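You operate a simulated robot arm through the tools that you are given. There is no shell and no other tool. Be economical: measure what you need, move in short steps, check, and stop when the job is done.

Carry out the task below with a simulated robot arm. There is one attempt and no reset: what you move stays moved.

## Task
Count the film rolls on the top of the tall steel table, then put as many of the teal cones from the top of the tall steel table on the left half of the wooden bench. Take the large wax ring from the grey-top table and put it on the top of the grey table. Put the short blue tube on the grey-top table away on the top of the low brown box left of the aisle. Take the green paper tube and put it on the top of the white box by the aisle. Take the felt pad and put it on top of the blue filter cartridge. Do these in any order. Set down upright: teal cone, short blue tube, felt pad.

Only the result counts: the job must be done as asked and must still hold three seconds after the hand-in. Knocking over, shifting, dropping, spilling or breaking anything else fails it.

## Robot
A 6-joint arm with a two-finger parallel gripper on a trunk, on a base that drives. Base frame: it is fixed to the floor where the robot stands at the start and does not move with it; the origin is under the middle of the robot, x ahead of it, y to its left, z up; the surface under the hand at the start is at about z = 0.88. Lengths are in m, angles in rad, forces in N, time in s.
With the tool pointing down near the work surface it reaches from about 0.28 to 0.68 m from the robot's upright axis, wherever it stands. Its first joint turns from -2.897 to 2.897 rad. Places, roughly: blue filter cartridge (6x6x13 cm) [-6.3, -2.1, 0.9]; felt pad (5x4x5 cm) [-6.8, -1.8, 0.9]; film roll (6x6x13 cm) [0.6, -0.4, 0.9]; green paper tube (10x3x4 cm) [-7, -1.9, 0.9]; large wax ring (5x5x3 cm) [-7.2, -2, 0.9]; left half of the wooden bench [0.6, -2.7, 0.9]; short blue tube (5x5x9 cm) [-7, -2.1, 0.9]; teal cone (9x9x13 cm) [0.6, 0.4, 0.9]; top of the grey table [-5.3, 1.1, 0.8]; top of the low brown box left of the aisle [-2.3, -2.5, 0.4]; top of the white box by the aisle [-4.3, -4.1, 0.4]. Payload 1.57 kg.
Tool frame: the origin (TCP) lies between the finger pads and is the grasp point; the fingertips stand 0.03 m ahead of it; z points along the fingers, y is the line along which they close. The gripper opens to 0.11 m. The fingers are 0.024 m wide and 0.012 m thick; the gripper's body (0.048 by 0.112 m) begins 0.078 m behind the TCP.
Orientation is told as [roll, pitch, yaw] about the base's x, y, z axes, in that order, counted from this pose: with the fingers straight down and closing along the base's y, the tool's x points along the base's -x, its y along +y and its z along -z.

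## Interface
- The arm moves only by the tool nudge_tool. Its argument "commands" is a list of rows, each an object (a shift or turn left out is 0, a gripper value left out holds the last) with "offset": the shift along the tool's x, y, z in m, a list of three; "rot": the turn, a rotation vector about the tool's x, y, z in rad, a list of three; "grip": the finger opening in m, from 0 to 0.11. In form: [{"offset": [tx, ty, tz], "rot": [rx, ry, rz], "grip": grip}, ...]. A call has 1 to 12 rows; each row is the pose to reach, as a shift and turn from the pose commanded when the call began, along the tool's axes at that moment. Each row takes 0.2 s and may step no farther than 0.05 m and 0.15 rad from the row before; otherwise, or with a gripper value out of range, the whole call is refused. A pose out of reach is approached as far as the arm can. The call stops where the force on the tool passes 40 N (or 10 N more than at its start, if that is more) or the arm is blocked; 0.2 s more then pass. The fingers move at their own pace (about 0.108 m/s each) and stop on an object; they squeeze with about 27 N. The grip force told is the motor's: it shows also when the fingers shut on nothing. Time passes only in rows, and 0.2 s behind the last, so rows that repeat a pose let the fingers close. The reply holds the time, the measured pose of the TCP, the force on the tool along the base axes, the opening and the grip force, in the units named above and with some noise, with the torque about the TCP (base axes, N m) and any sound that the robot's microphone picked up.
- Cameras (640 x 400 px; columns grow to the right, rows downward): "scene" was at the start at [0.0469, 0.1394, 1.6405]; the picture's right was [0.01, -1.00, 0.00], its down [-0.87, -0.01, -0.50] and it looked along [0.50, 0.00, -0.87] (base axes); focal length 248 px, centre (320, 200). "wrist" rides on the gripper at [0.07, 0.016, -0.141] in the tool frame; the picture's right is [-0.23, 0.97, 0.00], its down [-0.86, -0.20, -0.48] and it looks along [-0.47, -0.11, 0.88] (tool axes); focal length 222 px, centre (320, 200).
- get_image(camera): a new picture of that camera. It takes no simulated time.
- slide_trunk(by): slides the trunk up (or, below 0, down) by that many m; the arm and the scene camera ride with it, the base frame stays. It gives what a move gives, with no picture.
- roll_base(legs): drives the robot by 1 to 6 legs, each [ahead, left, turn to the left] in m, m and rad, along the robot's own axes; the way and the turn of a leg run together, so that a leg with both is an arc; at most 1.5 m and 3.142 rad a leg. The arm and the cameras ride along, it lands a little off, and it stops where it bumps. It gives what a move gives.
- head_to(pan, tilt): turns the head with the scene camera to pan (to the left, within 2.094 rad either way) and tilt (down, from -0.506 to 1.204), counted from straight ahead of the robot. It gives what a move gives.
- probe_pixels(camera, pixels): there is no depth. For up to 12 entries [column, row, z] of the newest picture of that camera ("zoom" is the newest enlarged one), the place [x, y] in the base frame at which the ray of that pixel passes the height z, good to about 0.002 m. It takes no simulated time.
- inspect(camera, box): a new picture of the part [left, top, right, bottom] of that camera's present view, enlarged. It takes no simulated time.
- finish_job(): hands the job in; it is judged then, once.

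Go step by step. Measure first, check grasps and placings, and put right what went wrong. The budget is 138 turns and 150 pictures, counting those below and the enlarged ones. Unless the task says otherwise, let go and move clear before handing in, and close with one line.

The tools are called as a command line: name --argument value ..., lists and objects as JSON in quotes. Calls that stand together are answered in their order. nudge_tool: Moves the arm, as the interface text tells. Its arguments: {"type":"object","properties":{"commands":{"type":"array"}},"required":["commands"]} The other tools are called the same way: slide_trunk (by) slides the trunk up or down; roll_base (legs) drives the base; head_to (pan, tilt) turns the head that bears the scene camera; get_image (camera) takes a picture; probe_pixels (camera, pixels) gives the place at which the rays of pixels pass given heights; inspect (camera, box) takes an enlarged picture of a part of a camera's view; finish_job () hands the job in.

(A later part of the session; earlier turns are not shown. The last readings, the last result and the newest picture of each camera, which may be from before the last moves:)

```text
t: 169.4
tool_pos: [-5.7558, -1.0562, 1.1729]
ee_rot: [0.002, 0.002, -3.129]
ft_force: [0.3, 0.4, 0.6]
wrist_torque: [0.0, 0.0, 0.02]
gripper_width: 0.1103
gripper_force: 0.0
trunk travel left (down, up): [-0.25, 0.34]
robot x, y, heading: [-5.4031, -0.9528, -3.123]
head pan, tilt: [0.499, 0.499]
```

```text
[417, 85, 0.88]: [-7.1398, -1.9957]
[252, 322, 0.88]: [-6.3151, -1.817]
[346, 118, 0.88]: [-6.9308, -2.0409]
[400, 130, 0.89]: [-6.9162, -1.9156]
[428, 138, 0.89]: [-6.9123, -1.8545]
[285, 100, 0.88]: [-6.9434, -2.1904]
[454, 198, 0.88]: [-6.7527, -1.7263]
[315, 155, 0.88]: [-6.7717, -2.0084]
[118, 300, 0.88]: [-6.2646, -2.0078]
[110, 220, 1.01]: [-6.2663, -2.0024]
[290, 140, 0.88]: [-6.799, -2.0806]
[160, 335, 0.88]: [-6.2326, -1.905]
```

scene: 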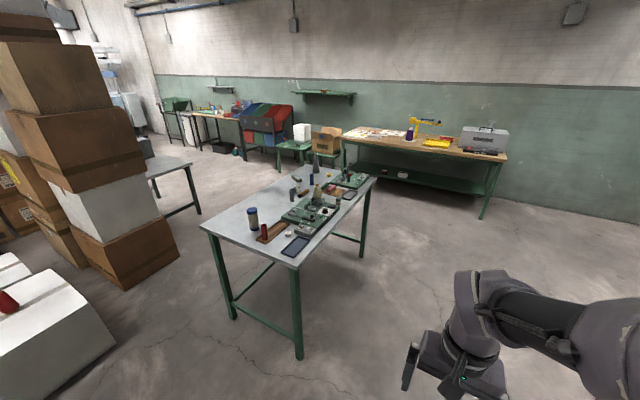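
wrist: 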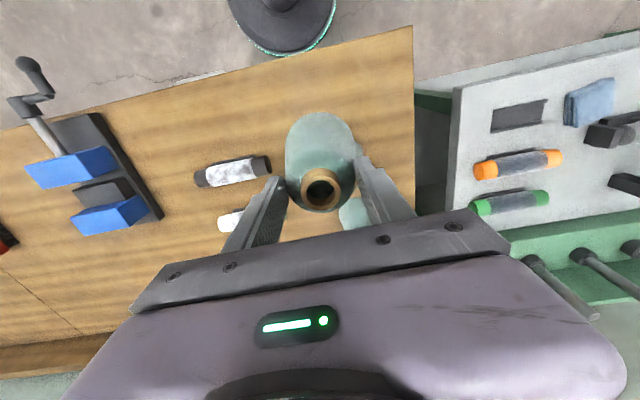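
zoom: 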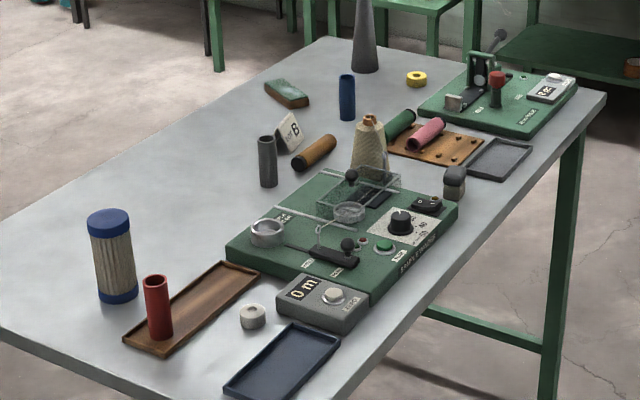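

The items match the listed places: yellow ring (−7.14,−2.00), blue tube (−6.93,−2.04), green tube (−6.92,−1.92), felt pad (−6.75,−1.73), cartridge (−6.265,−2.005). I turn to face the table from its aisle side.

roll_base --legs '[[0, 0, 1.56], [0, -1.4, 0], [0.3, 0, 0]]'

head_to --pan 0.1 --tilt 0.85

get_image --camera "scene"

get_image --camera "wrist"

```text
t: 181.8
tool_pos: [-6.6936, -1.5909, 1.172]
ee_rot: [0.001, -0.001, -1.584]
ft_force: [0.0, 0.4, -0.7]
wrist_torque: [0.03, 0.0, 0.03]
gripper_width: 0.11
gripper_force: 0.2
trunk travel left (down, up): [-0.25, 0.34]
robot x, y, heading: [-6.7892, -1.2343, -1.585]
head pan, tilt: [0.499, 0.499]
```

```text
t: 182.6
tool_pos: [-6.6959, -1.5921, 1.1744]
ee_rot: [0.003, 0.0, -1.584]
ft_force: [0.1, -0.1, 0.8]
wrist_torque: [-0.03, -0.01, -0.02]
gripper_width: 0.1099
gripper_force: 0.1
trunk travel left (down, up): [-0.25, 0.34]
robot x, y, heading: [-6.7889, -1.235, -1.585]
head pan, tilt: [0.099, 0.85]
```

```text
120 pictures are left
```

scene: 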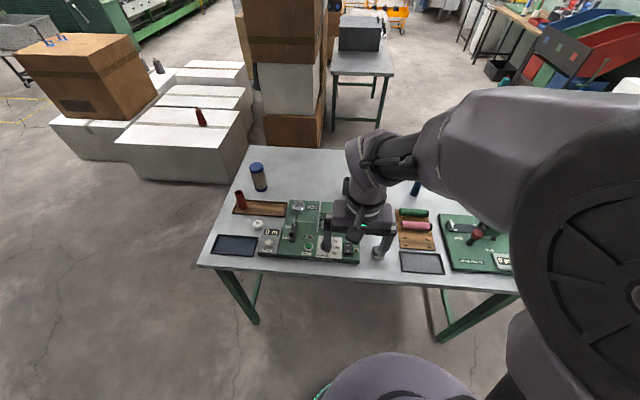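

```text
119 pictures are left
```

wrist: 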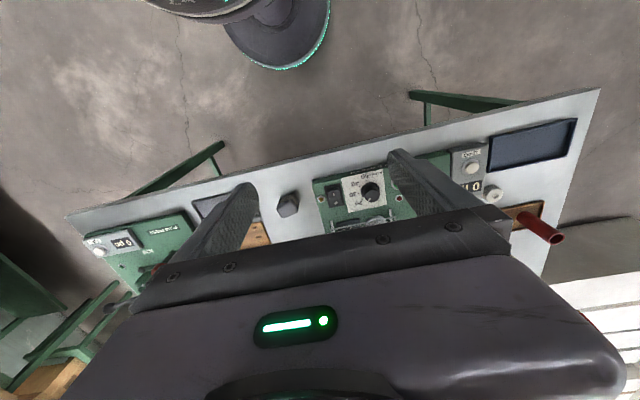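

The felt pad is at wrist (288,203), just right of the machine. I advance 0.12 m and zoom for a good measurement.

roll_base --legs '[[0.13, 0.0, 0.015]]'

inspect --camera "wrist" --box '[200, 60, 440, 220]'

get_image --camera "scene"

```text
t: 183.9
tool_pos: [-6.6921, -1.7214, 1.1724]
ee_rot: [0.002, 0.001, -1.57]
ft_force: [0.0, 0.0, 0.3]
wrist_torque: [-0.01, 0.02, 0.02]
gripper_width: 0.1102
gripper_force: 0.0
trunk travel left (down, up): [-0.25, 0.34]
robot x, y, heading: [-6.787, -1.3682, -1.571]
head pan, tilt: [0.099, 0.85]
```

```text
2.50 times, centred on (320, 140) of wrist
```

zoom: 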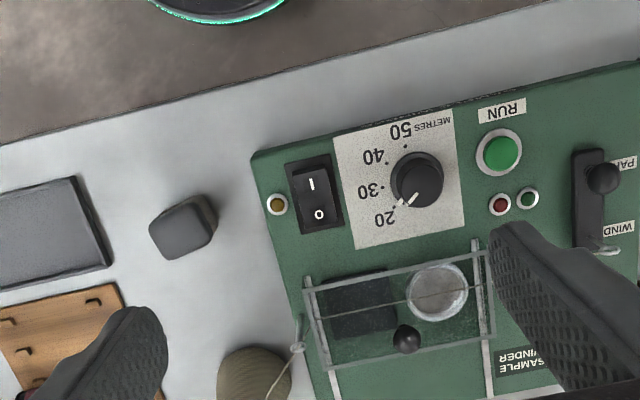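

```text
117 pictures are left
```

scene: 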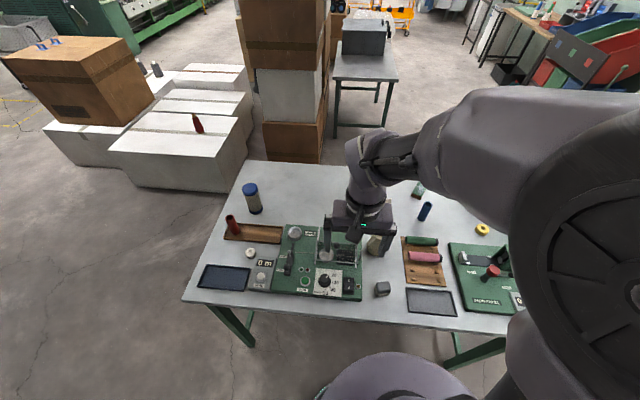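

probe_pixels --camera "zoom" --pixels '[[184, 235, 0.93], [184, 225, 0.905], [150, 230, 0.93], [165, 258, 0.93], [214, 242, 0.93], [195, 193, 0.88]]'

```text
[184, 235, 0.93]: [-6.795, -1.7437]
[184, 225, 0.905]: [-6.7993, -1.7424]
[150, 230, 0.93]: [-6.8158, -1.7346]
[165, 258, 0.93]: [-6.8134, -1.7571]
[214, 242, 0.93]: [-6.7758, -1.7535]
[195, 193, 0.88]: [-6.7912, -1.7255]
```

The pad's centre is near (−6.797, −1.742). I move above it at height for a closer look at its orientation.

nudge_tool --commands '[{"offset": [-0.005, -0.04, 0]}, {"offset": [-0.01, -0.08, 0]}, {"offset": [-0.021, -0.105, 0]}, {"offset": [-0.021, -0.105, 0.03]}, {"offset": [-0.021, -0.105, 0.06]}, {"offset": [-0.021, -0.105, 0.06]}]'

inspect --camera "wrist" --box '[200, 60, 440, 260]'

```text
t: 185.3
tool_pos: [-6.7969, -1.7403, 1.112]
ee_rot: [0.002, 0.001, -1.57]
ft_force: [-0.2, -0.4, 0.0]
wrist_torque: [-0.04, -0.05, 0.0]
gripper_width: 0.1098
gripper_force: 0.0
trunk travel left (down, up): [-0.25, 0.34]
robot x, y, heading: [-6.7874, -1.3681, -1.574]
head pan, tilt: [0.099, 0.85]
```

```text
2.00 times, centred on (320, 160) of wrist
```

zoom: 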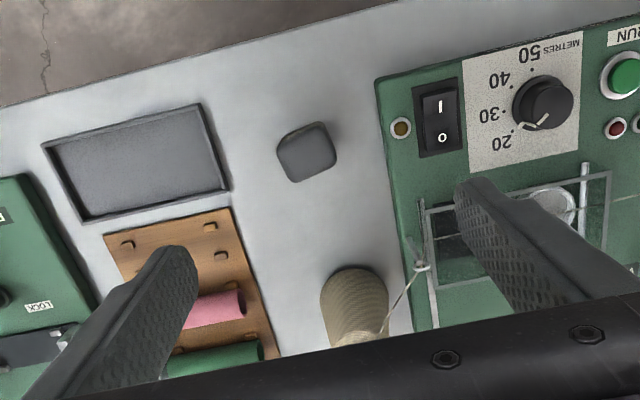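

probe_pixels --camera "zoom" --pixels '[[276, 143, 0.93], [325, 121, 0.93], [338, 160, 0.93], [290, 183, 0.93], [307, 152, 0.93], [385, 180, 0.9], [395, 85, 0.9], [232, 188, 0.89]]'

```text
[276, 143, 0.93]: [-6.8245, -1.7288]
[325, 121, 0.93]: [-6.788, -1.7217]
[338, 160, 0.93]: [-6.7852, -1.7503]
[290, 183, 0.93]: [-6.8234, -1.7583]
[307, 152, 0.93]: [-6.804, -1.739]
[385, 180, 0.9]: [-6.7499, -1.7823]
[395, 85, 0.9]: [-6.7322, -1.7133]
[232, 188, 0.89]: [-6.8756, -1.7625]
```

The pad top is centred at (−6.805, −1.740), rotated about 8° CCW, with about 3.5 cm to the machine. I narrow the opening to 0.08, align and descend in two stages.

nudge_tool --commands '[{"offset": [0, -0.008, 0], "rot": [0, 0, -0.14], "grip": 0.078}, {"offset": [0, -0.008, 0.04], "rot": [0, 0, -0.14]}, {"offset": [0, -0.008, 0.08], "rot": [0, 0, -0.14]}, {"offset": [0, -0.008, 0.1], "rot": [0, 0, -0.14]}, {"offset": [0, -0.008, 0.1], "rot": [0, 0, -0.14]}]'

get_image --camera "wrist"

```text
t: 186.5
tool_pos: [-6.8031, -1.7424, 1.0112]
ee_rot: [0.002, 0.0, -1.429]
ft_force: [0.0, 0.0, -0.7]
wrist_torque: [0.0, -0.03, -0.01]
gripper_width: 0.0784
gripper_force: 0.1
trunk travel left (down, up): [-0.25, 0.34]
robot x, y, heading: [-6.7901, -1.3646, -1.568]
head pan, tilt: [0.099, 0.85]
```

```text
115 pictures are left
```

wrist: 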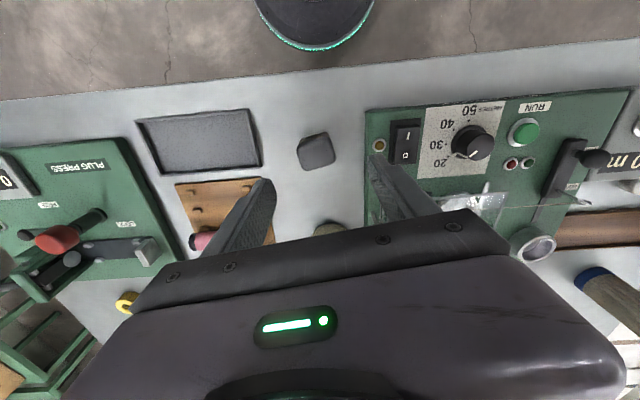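

inspect --camera "wrist" --box '[240, 90, 400, 200]'

probe_pixels --camera "wrist" --pixels '[[316, 153, 0.93], [367, 160, 0.9], [316, 150, 0.91]]'

```text
3.64 times, centred on (320, 145) of wrist
```

zoom: 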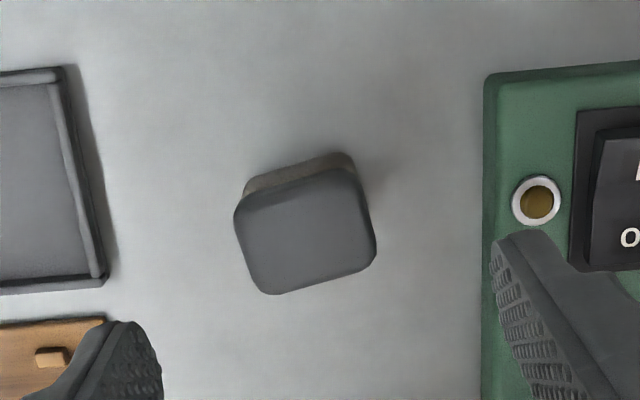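

```text
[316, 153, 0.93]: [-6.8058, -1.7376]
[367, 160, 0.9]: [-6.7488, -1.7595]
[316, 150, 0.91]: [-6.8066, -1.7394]
```

The pad is aligned with the fingers. I make a small correction, descend to z = 0.917 and close.

nudge_tool --commands '[{"offset": [0.004, -0.002, 0.03]}, {"offset": [0.004, -0.002, 0.06]}, {"offset": [0.004, -0.002, 0.085]}, {"offset": [0.004, -0.002, 0.094]}, {"offset": [0.004, -0.002, 0.094], "grip": 0.02}, {"offset": [0.004, -0.002, 0.094]}, {"offset": [0.004, -0.002, 0.094]}, {"offset": [0.004, -0.002, 0.094]}]'

```text
t: 188.3
tool_pos: [-6.806, -1.7381, 0.9193]
ee_rot: [0.002, 0.001, -1.429]
ft_force: [0.1, 0.5, 0.2]
wrist_torque: [-0.01, -0.02, 0.01]
gripper_width: 0.0428
gripper_force: 27.1
trunk travel left (down, up): [-0.25, 0.34]
robot x, y, heading: [-6.7913, -1.367, -1.569]
head pan, tilt: [0.099, 0.85]
```

Gripped at 0.043 m. I lift to z about 1.17 and look.

nudge_tool --commands '[{"offset": [0, 0, -0.02]}, {"offset": [0, 0, -0.06]}, {"offset": [0, 0, -0.11]}, {"offset": [0, 0, -0.16]}, {"offset": [0, 0, -0.21]}, {"offset": [0, 0, -0.255]}, {"offset": [0, 0, -0.255]}]'

get_image --camera "wrist"

inspect --camera "scene" --box '[180, 140, 420, 310]'

```text
t: 189.9
tool_pos: [-6.8065, -1.7396, 1.1745]
ee_rot: [0.001, 0.001, -1.429]
ft_force: [0.2, 0.3, 0.0]
wrist_torque: [0.02, 0.03, -0.01]
gripper_width: 0.043
gripper_force: 27.0
trunk travel left (down, up): [-0.25, 0.34]
robot x, y, heading: [-6.7901, -1.3661, -1.571]
head pan, tilt: [0.099, 0.85]
```

```text
113 pictures are left
```

wrist: 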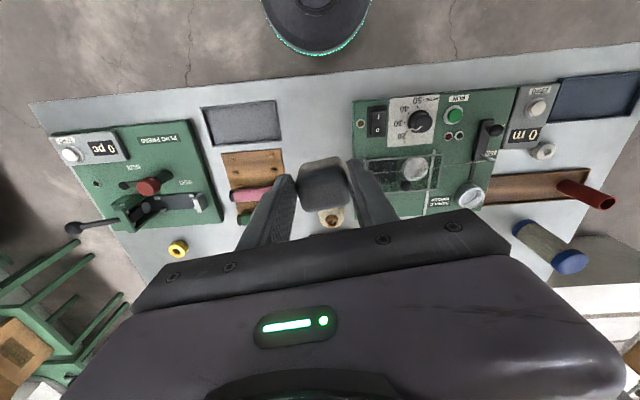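

```text
2.35 times, centred on (300, 225) of scene
```

zoom: 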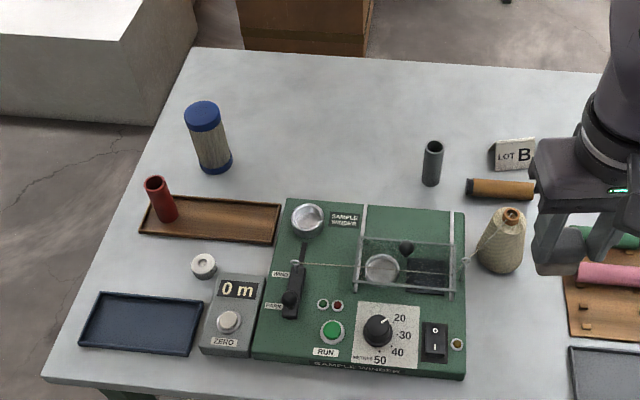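

The pad is held upright. The cartridge's blue top is at zoom (203,113). I strafe left 0.5 m toward it, carrying at 1.17 m.

probe_pixels --camera "zoom" --pixels '[[203, 112, 1.01], [216, 168, 0.88]]'

roll_base --legs '[[0, 0.5, 0]]'

get_image --camera "wrist"

```text
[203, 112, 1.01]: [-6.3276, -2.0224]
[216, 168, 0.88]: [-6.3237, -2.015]
```

```text
t: 192.9
tool_pos: [-6.3076, -1.7396, 1.1742]
ee_rot: [0.003, -0.001, -1.431]
ft_force: [0.0, 0.2, -0.2]
wrist_torque: [0.02, 0.03, -0.01]
gripper_width: 0.0431
gripper_force: 27.0
trunk travel left (down, up): [-0.25, 0.34]
robot x, y, heading: [-6.2888, -1.3697, -1.573]
head pan, tilt: [0.099, 0.85]
```

```text
111 pictures are left
```

wrist: 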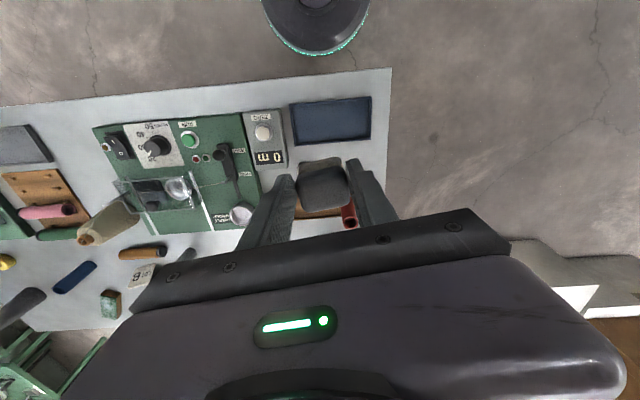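

The cartridge centre is (−6.326, −2.02). I extend over it at height and check with the scene camera.

nudge_tool --commands '[{"offset": [-0.045, -0.009, 0]}, {"offset": [-0.09, -0.018, 0]}, {"offset": [-0.135, -0.027, 0]}, {"offset": [-0.18, -0.037, 0]}, {"offset": [-0.225, -0.047, 0]}, {"offset": [-0.25, -0.053, 0]}, {"offset": [-0.2746, -0.0572, 0]}, {"offset": [-0.2746, -0.0572, 0]}]'

get_image --camera "wrist"

get_image --camera "scene"

```text
t: 194.7
tool_pos: [-6.327, -2.0184, 1.1726]
ee_rot: [0.002, 0.001, -1.432]
ft_force: [-0.7, 0.2, 0.0]
wrist_torque: [0.0, -0.03, 0.0]
gripper_width: 0.0426
gripper_force: 27.4
trunk travel left (down, up): [-0.25, 0.34]
robot x, y, heading: [-6.2885, -1.3687, -1.574]
head pan, tilt: [0.099, 0.85]
```

```text
110 pictures are left
```

wrist: 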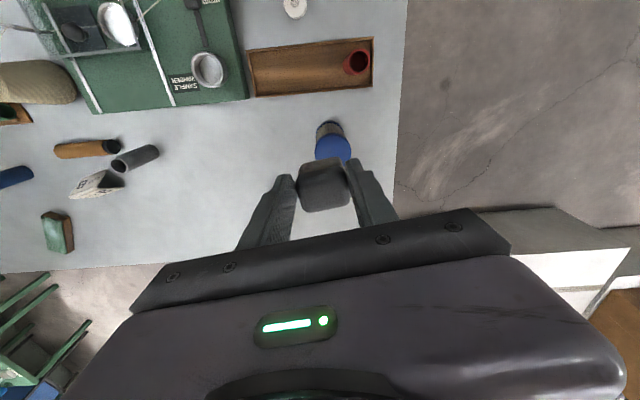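

```text
109 pictures are left
```

scene: 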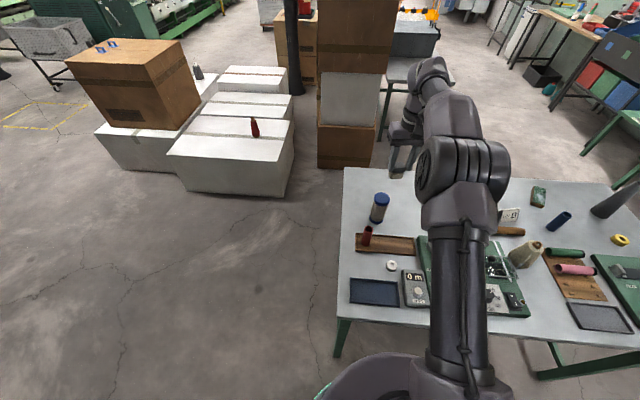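

I probe the cartridge top in both pictures: scene (380,197), wrist (333,148).

inspect --camera "scene" --box '[340, 150, 440, 230]'

inspect --camera "wrist" --box '[280, 100, 400, 220]'

probe_pixels --camera "wrist" --pixels '[[333, 148, 1.01], [315, 148, 1.01], [350, 146, 1.01], [330, 135, 1.01]]'

probe_pixels --camera "scene" --pixels '[[381, 197, 1.01], [372, 197, 1.01], [390, 198, 1.01]]'

```text
5.00 times, centred on (390, 190) of scene
```

zoom: 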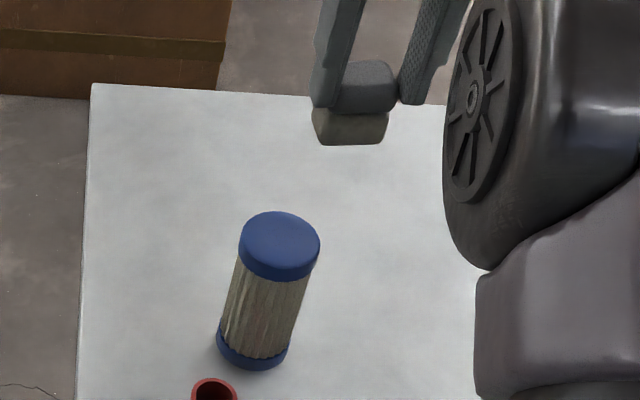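

```text
3.33 times, centred on (340, 160) of wrist
```

zoom: 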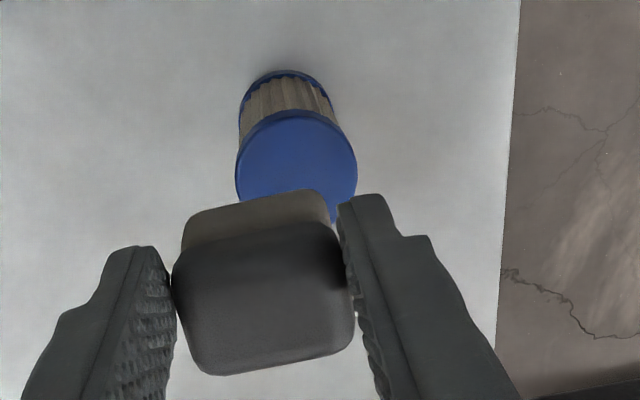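

```text
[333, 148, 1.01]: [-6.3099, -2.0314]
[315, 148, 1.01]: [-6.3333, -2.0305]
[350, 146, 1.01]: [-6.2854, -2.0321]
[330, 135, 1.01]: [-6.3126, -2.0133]
```

```text
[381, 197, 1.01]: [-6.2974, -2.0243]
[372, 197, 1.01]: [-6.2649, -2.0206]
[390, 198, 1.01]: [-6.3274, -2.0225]
```

The wrist view puts the cartridge top at about (−6.310, −2.035). I correct by that amount and lower to 2–3 cm above it, then check.

nudge_tool --commands '[{"offset": [-0.0192, 0.0145, 0]}, {"offset": [-0.0192, 0.0145, 0.04]}, {"offset": [-0.0192, 0.0145, 0.08]}, {"offset": [-0.0192, 0.0145, 0.1]}, {"offset": [-0.0192, 0.0145, 0.1]}]'

inspect --camera "wrist" --box '[260, 100, 380, 220]'

inspect --camera "scene" --box '[340, 140, 440, 230]'

```text
t: 195.9
tool_pos: [-6.3104, -2.0362, 1.0746]
ee_rot: [0.002, 0.001, -1.43]
ft_force: [-0.5, -0.7, -0.3]
wrist_torque: [0.0, 0.02, 0.02]
gripper_width: 0.0432
gripper_force: 27.1
trunk travel left (down, up): [-0.25, 0.34]
robot x, y, heading: [-6.2906, -1.3672, -1.569]
head pan, tilt: [0.099, 0.85]
```

```text
3.33 times, centred on (320, 160) of wrist
```

zoom: 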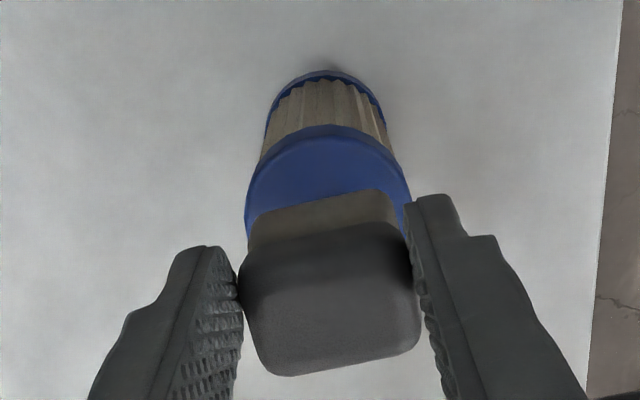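

```text
4.44 times, centred on (390, 185) of scene
```

zoom: 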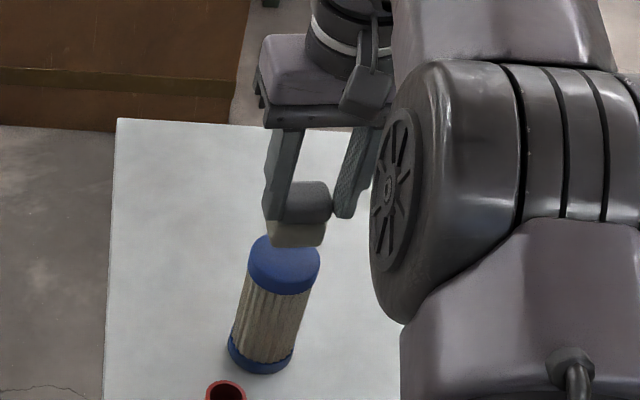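

probe_pixels --camera "wrist" --pixels '[[322.4, 160.6, 1.01], [297.5, 163, 1.01], [347, 160, 1.01], [320, 137.5, 1.01]]'

get_image --camera "wrist"

probe_pixels --camera "wrist" --pixels '[[322.4, 160.6, 1.01], [297.5, 163, 1.01], [347, 160, 1.01], [320, 137.5, 1.01]]'

```text
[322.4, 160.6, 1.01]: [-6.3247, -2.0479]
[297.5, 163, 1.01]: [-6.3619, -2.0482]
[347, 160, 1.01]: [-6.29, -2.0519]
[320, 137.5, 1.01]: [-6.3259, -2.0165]
```

```text
104 pictures are left
```

wrist: 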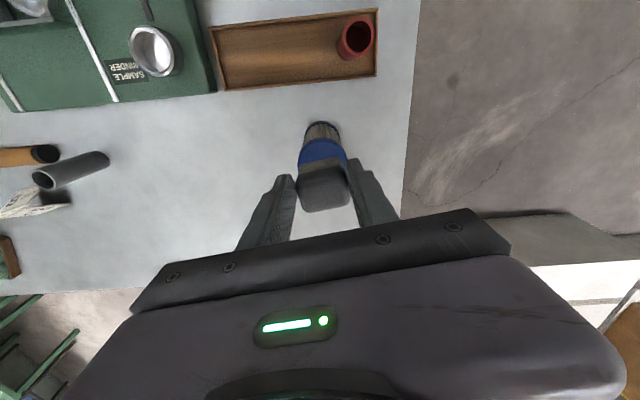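

```text
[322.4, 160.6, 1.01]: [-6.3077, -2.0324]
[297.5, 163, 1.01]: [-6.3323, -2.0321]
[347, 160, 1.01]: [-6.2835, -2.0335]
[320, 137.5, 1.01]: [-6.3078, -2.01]
```

The two views together put the cap at (−6.306, −2.035), z about 1.00–1.01, and the pad is nearly centred over it. I lower in small steps toward contact.

nudge_tool --commands '[{"offset": [0, 0.003, 0.01]}, {"offset": [0, 0.003, 0.019]}, {"offset": [0, 0.003, 0.022]}, {"offset": [0, 0.003, 0.024]}, {"offset": [0, 0.003, 0.024]}]'

```text
t: 197.1
tool_pos: [-6.3061, -2.0348, 1.0509]
ee_rot: [0.0, 0.0, -1.432]
ft_force: [-0.7, 0.1, -0.7]
wrist_torque: [-0.05, -0.01, -0.02]
gripper_width: 0.0428
gripper_force: 27.4
trunk travel left (down, up): [-0.25, 0.34]
robot x, y, heading: [-6.2913, -1.3674, -1.568]
head pan, tilt: [0.099, 0.85]
```

nudge_tool --commands '[{"offset": [0, 0, 0.0015]}, {"offset": [0, 0, 0.003]}, {"offset": [0, 0, 0.003]}]'

```text
t: 197.9
tool_pos: [-6.3062, -2.035, 1.0483]
ee_rot: [0.003, -0.002, -1.432]
ft_force: [1.1, 0.7, 6.8]
wrist_torque: [-0.13, -0.12, -0.03]
gripper_width: 0.0429
gripper_force: 26.9
trunk travel left (down, up): [-0.25, 0.34]
robot x, y, heading: [-6.2865, -1.3661, -1.574]
head pan, tilt: [0.099, 0.85]
```

Contact (7 N). I check the placement from both cameras before opening.

inspect --camera "scene" --box '[340, 140, 440, 230]'

inspect --camera "wrist" --box '[260, 100, 380, 220]'

```text
4.44 times, centred on (390, 185) of scene
```

zoom: 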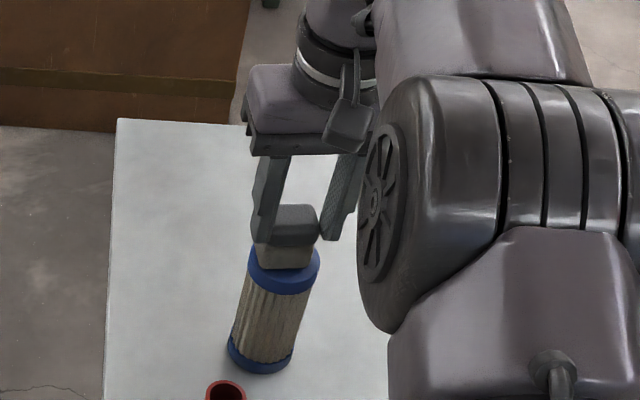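

```text
3.33 times, centred on (320, 160) of wrist
```

zoom: 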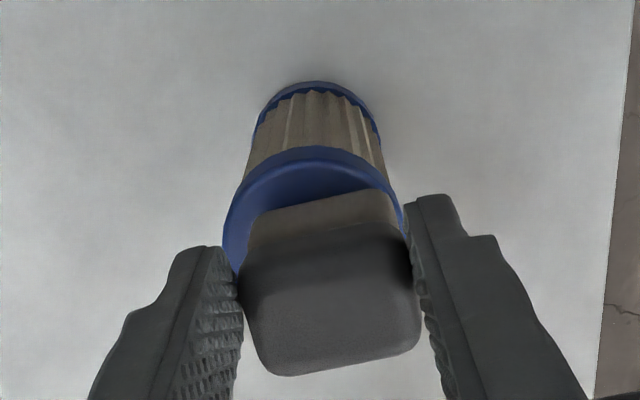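

The pad sits on the cap but looks a few mm too far from the robot and right. I lift slightly, shift 6 mm back and 3 mm left, set down again and release.

nudge_tool --commands '[{"offset": [0, 0, -0.006]}, {"offset": [0.006, -0.003, -0.006]}, {"offset": [0.006, -0.003, -0.002]}, {"offset": [0.006, -0.003, 0.0]}, {"offset": [0.006, -0.003, 0.0005]}]'

inspect --camera "scene" --box '[340, 140, 440, 230]'

```text
t: 199.1
tool_pos: [-6.3107, -2.0308, 1.048]
ee_rot: [0.001, -0.004, -1.431]
ft_force: [-0.9, 0.6, 11.6]
wrist_torque: [-0.17, -0.1, -0.02]
gripper_width: 0.0428
gripper_force: 26.7
trunk travel left (down, up): [-0.25, 0.34]
robot x, y, heading: [-6.2887, -1.3655, -1.571]
head pan, tilt: [0.099, 0.85]
```

```text
4.44 times, centred on (390, 185) of scene
```

zoom: 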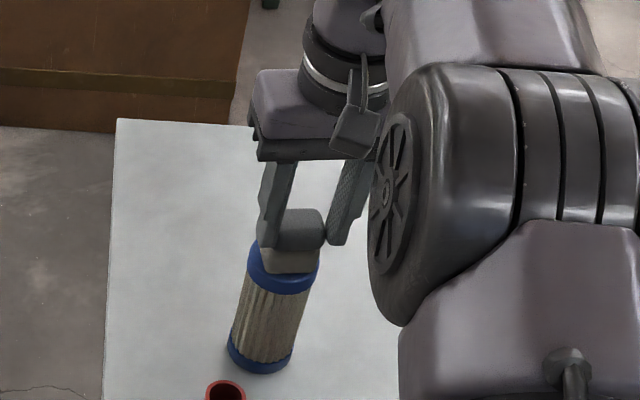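

Well on the cap, within a few mm. I release and lift clear.

nudge_tool --commands '[{"offset": [0, 0, -0.0005], "grip": 0.06}, {"offset": [0, 0, -0.0005], "grip": 0.1}, {"offset": [0, 0, -0.0005]}, {"offset": [0, 0, -0.03]}, {"offset": [0, 0, -0.07]}, {"offset": [0, 0, -0.11]}, {"offset": [0.04, 0, -0.12]}, {"offset": [0.08, 0, -0.12]}, {"offset": [0.12, 0, -0.12]}, {"offset": [0.12, 0, -0.12]}]'

inspect --camera "scene" --box '[340, 140, 440, 230]'

```text
t: 201.3
tool_pos: [-6.3265, -1.9126, 1.1664]
ee_rot: [0.003, -0.001, -1.43]
ft_force: [-0.1, -0.4, -0.3]
wrist_torque: [0.0, 0.0, -0.02]
gripper_width: 0.1002
gripper_force: 0.1
trunk travel left (down, up): [-0.25, 0.34]
robot x, y, heading: [-6.2884, -1.3654, -1.574]
head pan, tilt: [0.099, 0.85]
```

```text
4.44 times, centred on (390, 185) of scene
```

zoom: 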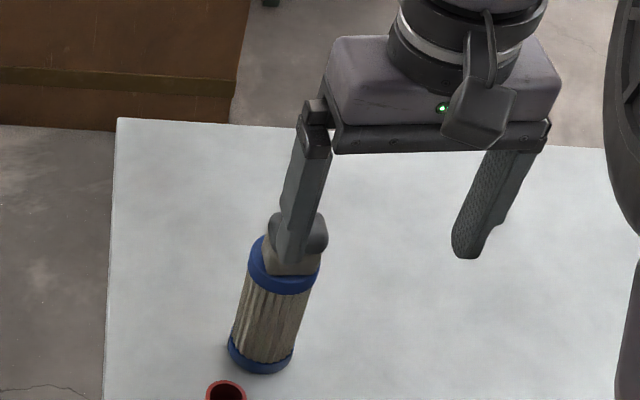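

The pad stands on the cartridge. Next is the yellow wax ring: I retract, square the tool and strafe right to x about −7.13.

nudge_tool --commands '[{"offset": [0.04, 0.0, -0.02], "rot": [0, 0, 0.07], "grip": 0.1}, {"offset": [0.08, 0.0, -0.03], "rot": [0, 0, 0.14]}, {"offset": [0.12, 0.0, -0.03], "rot": [0, 0, 0.14]}, {"offset": [0.12, 0.0, -0.03], "rot": [0, 0, 0.14]}]'

roll_base --legs '[[0, -0.84, 0]]'

get_image --camera "scene"

get_image --camera "wrist"

```text
t: 202.3
tool_pos: [-6.3427, -1.7923, 1.1963]
ee_rot: [0.001, 0.001, -1.571]
ft_force: [0.7, 0.0, 1.2]
wrist_torque: [0.0, 0.02, 0.0]
gripper_width: 0.1002
gripper_force: 0.1
trunk travel left (down, up): [-0.25, 0.34]
robot x, y, heading: [-6.2899, -1.3663, -1.57]
head pan, tilt: [0.099, 0.85]
```

```text
t: 206.7
tool_pos: [-7.1743, -1.792, 1.1963]
ee_rot: [-0.001, 0.0, -1.573]
ft_force: [-0.4, -0.2, 0.0]
wrist_torque: [0.02, -0.03, 0.0]
gripper_width: 0.1
gripper_force: 0.1
trunk travel left (down, up): [-0.25, 0.34]
robot x, y, heading: [-7.121, -1.3661, -1.571]
head pan, tilt: [0.099, 0.85]
```

```text
99 pictures are left
```

scene: 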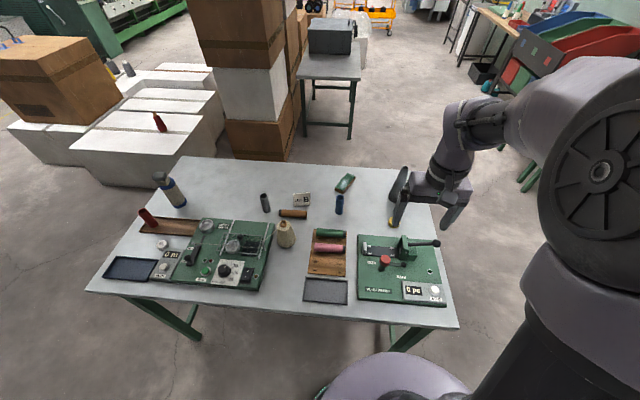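

```text
98 pictures are left
```

wrist: 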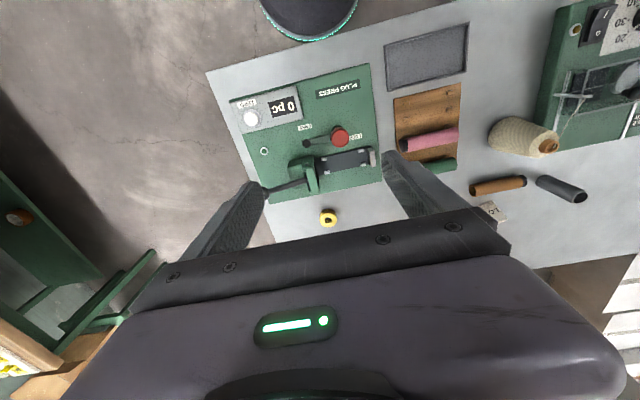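

The yellow ring is at wrist (328,217). I probe it and the tall dark cone at scene (398,190) beside it.

probe_pixels --camera "wrist" --pixels '[[328, 217, 0.9], [319, 217, 0.9], [337, 217, 0.9]]'

inspect --camera "scene" --box '[320, 150, 460, 260]'

probe_pixels --camera "scene" --pixels '[[390, 221, 0.9], [397, 205, 0.88], [398, 168, 1.1]]'

```text
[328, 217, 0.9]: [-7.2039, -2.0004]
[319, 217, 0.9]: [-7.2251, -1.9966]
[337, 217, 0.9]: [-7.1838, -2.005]
```

```text
3.64 times, centred on (390, 205) of scene
```

zoom: 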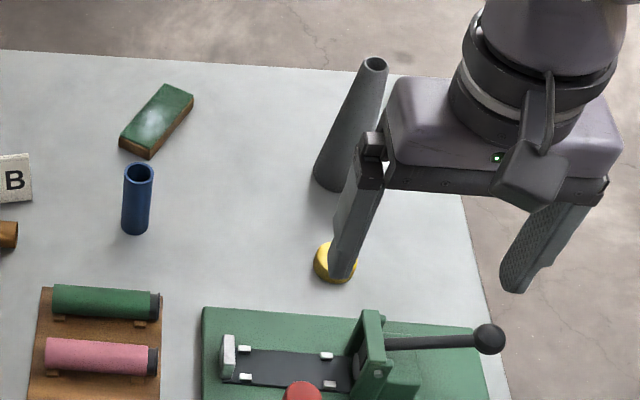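

```text
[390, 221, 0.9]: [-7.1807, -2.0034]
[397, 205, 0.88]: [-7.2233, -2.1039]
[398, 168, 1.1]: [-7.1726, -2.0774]
```

inspect --camera "wrist" --box '[240, 120, 400, 240]'

probe_pixels --camera "scene" --pixels '[[359, 237, 0.9], [435, 242, 0.9], [437, 243, 0.95], [405, 247, 0.95], [402, 233, 0.95]]'

```text
3.33 times, centred on (320, 180) of wrist
```

zoom: 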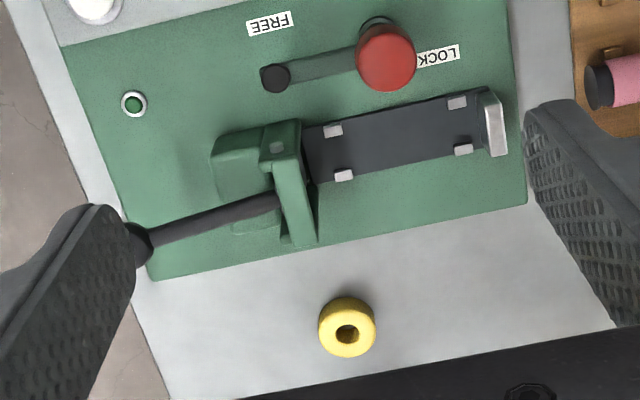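

```text
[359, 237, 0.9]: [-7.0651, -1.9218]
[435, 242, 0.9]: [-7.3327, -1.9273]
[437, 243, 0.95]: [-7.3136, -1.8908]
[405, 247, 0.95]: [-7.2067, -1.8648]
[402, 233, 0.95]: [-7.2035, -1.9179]
```

The ring is at (−7.204, −2.000), with the press edge at y −1.925 and the dark cone about y −2.13, so the fingers fit. I move over it and look again at mid height.

nudge_tool --commands '[{"offset": [-0.05, -0.01, 0], "grip": 0.09}, {"offset": [-0.1, -0.02, 0]}, {"offset": [-0.15, -0.03, 0]}, {"offset": [-0.2, -0.03, 0]}, {"offset": [-0.206, -0.03, 0.05]}, {"offset": [-0.206, -0.03, 0.1]}, {"offset": [-0.206, -0.03, 0.15]}, {"offset": [-0.206, -0.03, 0.19]}, {"offset": [-0.206, -0.03, 0.19]}]'

get_image --camera "wrist"

```text
refused: row 1 steps farther than a row can; nothing moved
```

```text
95 pictures are left
```

wrist: 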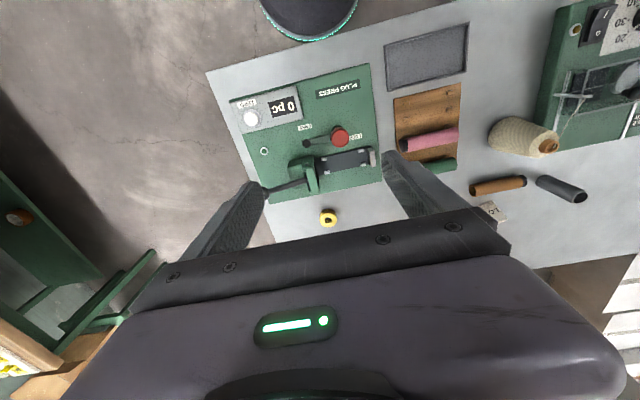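

The call was refused because a row stepped too far. I resend it with smaller steps.

nudge_tool --commands '[{"offset": [-0.045, -0.008, 0], "grip": 0.09}, {"offset": [-0.09, -0.016, 0]}, {"offset": [-0.135, -0.024, 0]}, {"offset": [-0.18, -0.03, 0]}, {"offset": [-0.206, -0.03, 0.03]}, {"offset": [-0.206, -0.03, 0.075]}, {"offset": [-0.206, -0.03, 0.12]}, {"offset": [-0.206, -0.03, 0.16]}, {"offset": [-0.206, -0.03, 0.19]}, {"offset": [-0.206, -0.03, 0.19]}]'

get_image --camera "wrist"

```text
t: 208.9
tool_pos: [-7.2034, -1.9971, 1.006]
ee_rot: [0.003, -0.001, -1.572]
ft_force: [0.0, -0.7, -0.8]
wrist_torque: [0.01, 0.03, 0.0]
gripper_width: 0.0902
gripper_force: 0.0
trunk travel left (down, up): [-0.25, 0.34]
robot x, y, heading: [-7.1242, -1.3621, -1.569]
head pan, tilt: [0.099, 0.85]
```

```text
94 pictures are left
```

wrist: 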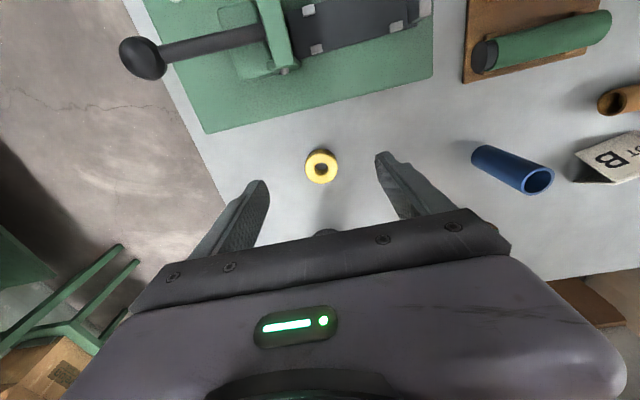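

probe_pixels --camera "wrist" --pixels '[[321, 168, 0.91], [304, 168, 0.9], [338, 166, 0.9], [325, 230, 1.0]]'

```text
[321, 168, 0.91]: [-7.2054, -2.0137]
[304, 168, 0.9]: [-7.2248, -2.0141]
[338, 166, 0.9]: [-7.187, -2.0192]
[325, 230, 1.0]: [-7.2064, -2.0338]
```

The ring centre is (−7.206, −2.014). I correct, descend to z = 0.914 and close.

nudge_tool --commands '[{"offset": [-0.0165, -0.002, 0]}, {"offset": [-0.0165, -0.002, 0.04]}, {"offset": [-0.0165, -0.002, 0.075]}, {"offset": [-0.0165, -0.002, 0.091]}, {"offset": [-0.0165, -0.002, 0.091], "grip": 0.015}, {"offset": [-0.0165, -0.002, 0.091]}, {"offset": [-0.0165, -0.002, 0.091]}, {"offset": [-0.0165, -0.002, 0.091]}]'

get_image --camera "wrist"

```text
t: 210.7
tool_pos: [-7.2067, -2.0118, 0.917]
ee_rot: [0.003, 0.001, -1.572]
ft_force: [0.4, 1.2, -0.7]
wrist_torque: [0.0, 0.01, 0.02]
gripper_width: 0.015
gripper_force: 0.0
trunk travel left (down, up): [-0.25, 0.34]
robot x, y, heading: [-7.1241, -1.3668, -1.573]
head pan, tilt: [0.099, 0.85]
```

```text
93 pictures are left
```

wrist: 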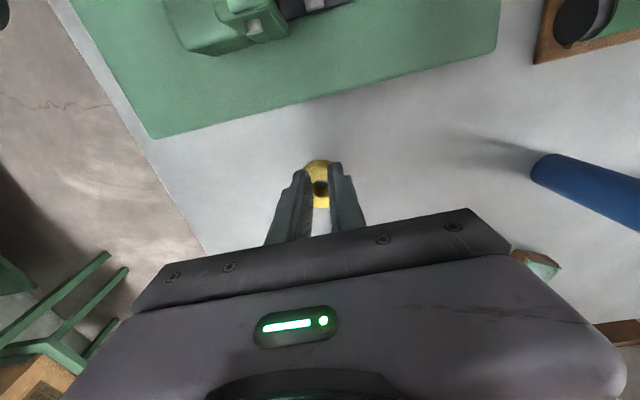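

The fingers closed above the ring, so this table is lower than 0.88 (the ring still shows below the tips). I open and back up a bit to triangulate its height.

nudge_tool --commands '[{"offset": [0, 0, 0], "grip": 0.09}, {"offset": [0, 0, 0]}, {"offset": [0, 0, 0]}]'

inspect --camera "wrist" --box '[260, 120, 380, 220]'

get_image --camera "wrist"

```text
t: 211.5
tool_pos: [-7.2062, -2.0147, 0.9162]
ee_rot: [0.002, -0.001, -1.573]
ft_force: [0.6, 0.2, -0.5]
wrist_torque: [0.01, 0.03, -0.01]
gripper_width: 0.0898
gripper_force: 0.1
trunk travel left (down, up): [-0.25, 0.34]
robot x, y, heading: [-7.1223, -1.3681, -1.577]
head pan, tilt: [0.099, 0.85]
```

```text
4.00 times, centred on (320, 170) of wrist
```

zoom: 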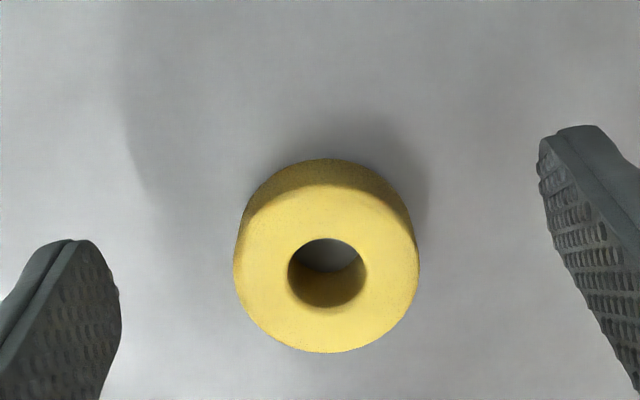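

```text
91 pictures are left
```

wrist: 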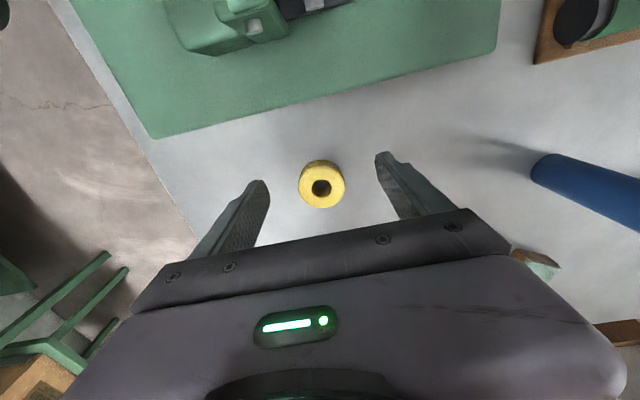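

probe_pixels --camera "wrist" --pixels '[[321.7, 187, 0.88], [321.7, 187, 0.86], [321.7, 187, 0.84], [299, 187, 0.86], [345, 187, 0.86], [299, 187, 0.84], [345, 187, 0.84]]'

```text
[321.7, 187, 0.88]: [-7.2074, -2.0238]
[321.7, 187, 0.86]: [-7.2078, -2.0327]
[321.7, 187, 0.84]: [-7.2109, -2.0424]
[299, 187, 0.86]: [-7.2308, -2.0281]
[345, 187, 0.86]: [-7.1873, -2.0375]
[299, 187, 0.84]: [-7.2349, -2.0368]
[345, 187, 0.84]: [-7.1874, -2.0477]
```

The ring top is at z about 0.855, so the table is about 0.83 and the ring centre is (−7.208, −2.033). I move over, go down to TCP 0.868 and close.

nudge_tool --commands '[{"offset": [-0.0185, -0.002, 0]}, {"offset": [-0.0185, -0.002, 0.02]}, {"offset": [-0.0185, -0.002, 0.035]}, {"offset": [-0.0185, -0.002, 0.042]}, {"offset": [-0.0185, -0.002, 0.047]}, {"offset": [-0.0185, -0.002, 0.047]}]'

get_image --camera "wrist"

```text
t: 212.6
tool_pos: [-7.2069, -2.0332, 0.8802]
ee_rot: [-0.001, -0.011, -1.576]
ft_force: [-1.5, 8.0, 21.5]
wrist_torque: [0.42, 0.46, -0.8]
gripper_width: 0.0892
gripper_force: 0.0
trunk travel left (down, up): [-0.25, 0.34]
robot x, y, heading: [-7.1188, -1.3634, -1.573]
head pan, tilt: [0.099, 0.85]
stopped in row 5: the force on the tool passed its limit at 48 N (the readings are from after the stop); the commanded pose is now the measured one
```

```text
90 pictures are left
```

wrist: 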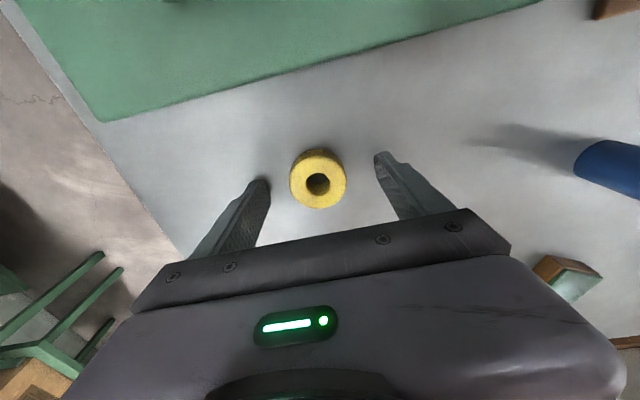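

The fingertips touched the table at TCP 0.880, so the table is at about z = 0.85. I ease up 4 mm and re-measure the ring at z 0.877.

nudge_tool --commands '[{"offset": [0, 0, -0.004], "rot": [0, 0.011, 0]}, {"offset": [0, 0, -0.004], "rot": [0, 0.011, 0]}]'

get_image --camera "wrist"

probe_pixels --camera "wrist" --pixels '[[318, 184, 0.878], [290, 184, 0.878], [347, 182, 0.878]]'

```text
t: 213.2
tool_pos: [-7.2082, -2.0349, 0.8803]
ee_rot: [0.0, 0.005, -1.574]
ft_force: [0.3, 2.9, 5.0]
wrist_torque: [0.03, 0.22, 0.0]
gripper_width: 0.0891
gripper_force: 0.1
trunk travel left (down, up): [-0.25, 0.34]
robot x, y, heading: [-7.1217, -1.366, -1.575]
head pan, tilt: [0.099, 0.85]
```

```text
89 pictures are left
```

wrist: 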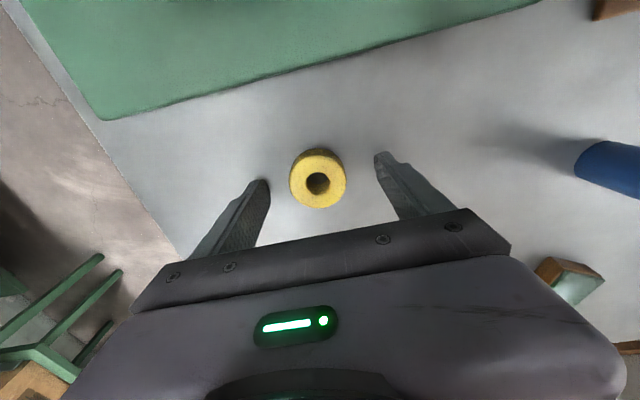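

```text
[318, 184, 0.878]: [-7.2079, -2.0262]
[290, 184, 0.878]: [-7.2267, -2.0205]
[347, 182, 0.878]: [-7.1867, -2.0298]
```

The ring is between the fingers. I raise 3 mm, shift back 5 mm and close.

nudge_tool --commands '[{"offset": [0, 0, -0.003]}, {"offset": [0.005, 0, -0.003]}, {"offset": [0.005, 0, -0.003], "grip": 0.015}, {"offset": [0.005, 0, -0.003]}, {"offset": [0.005, 0, -0.003]}, {"offset": [0.005, 0, -0.003]}]'

```text
t: 214.6
tool_pos: [-7.208, -2.0296, 0.8837]
ee_rot: [0.001, 0.003, -1.574]
ft_force: [-1.0, -0.6, 0.8]
wrist_torque: [0.0, 0.02, 0.02]
gripper_width: 0.0415
gripper_force: 27.3
trunk travel left (down, up): [-0.25, 0.34]
robot x, y, heading: [-7.1171, -1.3645, -1.572]
head pan, tilt: [0.099, 0.85]
```

Gripped at 0.0415 m. I lift up straight to z about 1.2 and check.

nudge_tool --commands '[{"offset": [0, 0, -0.03]}, {"offset": [0, 0, -0.08]}, {"offset": [0, 0, -0.13]}, {"offset": [0, 0, -0.18]}, {"offset": [0, 0, -0.23]}, {"offset": [0, 0, -0.28]}, {"offset": [0.04, 0, -0.3]}, {"offset": [0.085, 0, -0.3]}, {"offset": [0.13, 0, -0.3]}, {"offset": [0.17, 0, -0.3]}, {"offset": [0.2, 0, -0.3]}, {"offset": [0.2, 0, -0.3]}]'

get_image --camera "wrist"

```text
t: 217.2
tool_pos: [-7.2085, -1.8296, 1.1818]
ee_rot: [0.0, 0.002, -1.573]
ft_force: [0.2, 1.0, -0.5]
wrist_torque: [0.02, 0.01, 0.01]
gripper_width: 0.0414
gripper_force: 27.2
trunk travel left (down, up): [-0.25, 0.34]
robot x, y, heading: [-7.1203, -1.3624, -1.573]
head pan, tilt: [0.099, 0.85]
```

```text
88 pictures are left
```

wrist: 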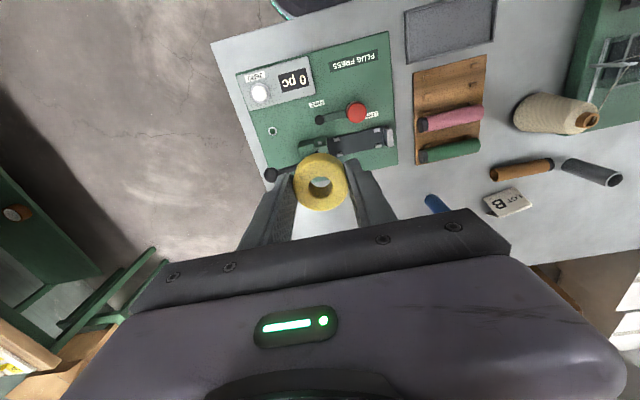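

The ring is held. I back off the table, strafe to x about −5.3, turn to face +y, and look at the grey table.

roll_base --legs '[[-0.5, 0, 0], [0, 1.0, 0], [0, 0.8, 0], [0, 0, 1.57], [0, 0, 1.57]]'

head_to --pan 0.2 --tilt 0.4

get_image --camera "scene"

```text
t: 236.4
tool_pos: [-5.2283, -0.4107, 1.1822]
ee_rot: [-0.001, 0.004, 1.572]
ft_force: [-0.1, 0.2, -0.9]
wrist_torque: [0.01, 0.0, -0.01]
gripper_width: 0.0415
gripper_force: 26.9
trunk travel left (down, up): [-0.25, 0.34]
robot x, y, heading: [-5.3104, -0.8743, 1.572]
head pan, tilt: [0.099, 0.85]
```

```text
t: 237.3
tool_pos: [-5.2273, -0.411, 1.1825]
ee_rot: [-0.001, 0.003, 1.573]
ft_force: [-0.3, -0.7, -1.2]
wrist_torque: [-0.02, 0.02, -0.03]
gripper_width: 0.0412
gripper_force: 27.2
trunk travel left (down, up): [-0.25, 0.34]
robot x, y, heading: [-5.3115, -0.8737, 1.573]
head pan, tilt: [0.201, 0.4]
```

```text
87 pictures are left
```

scene: 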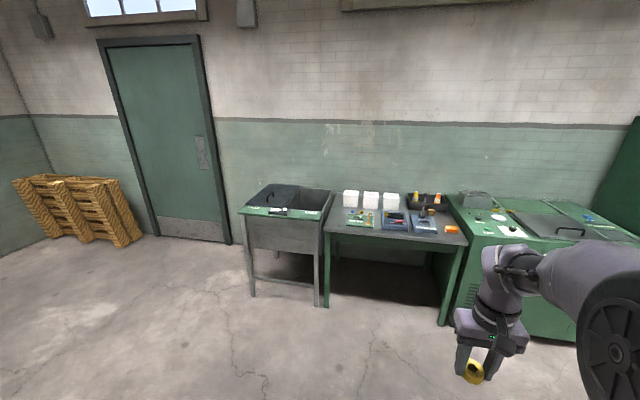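

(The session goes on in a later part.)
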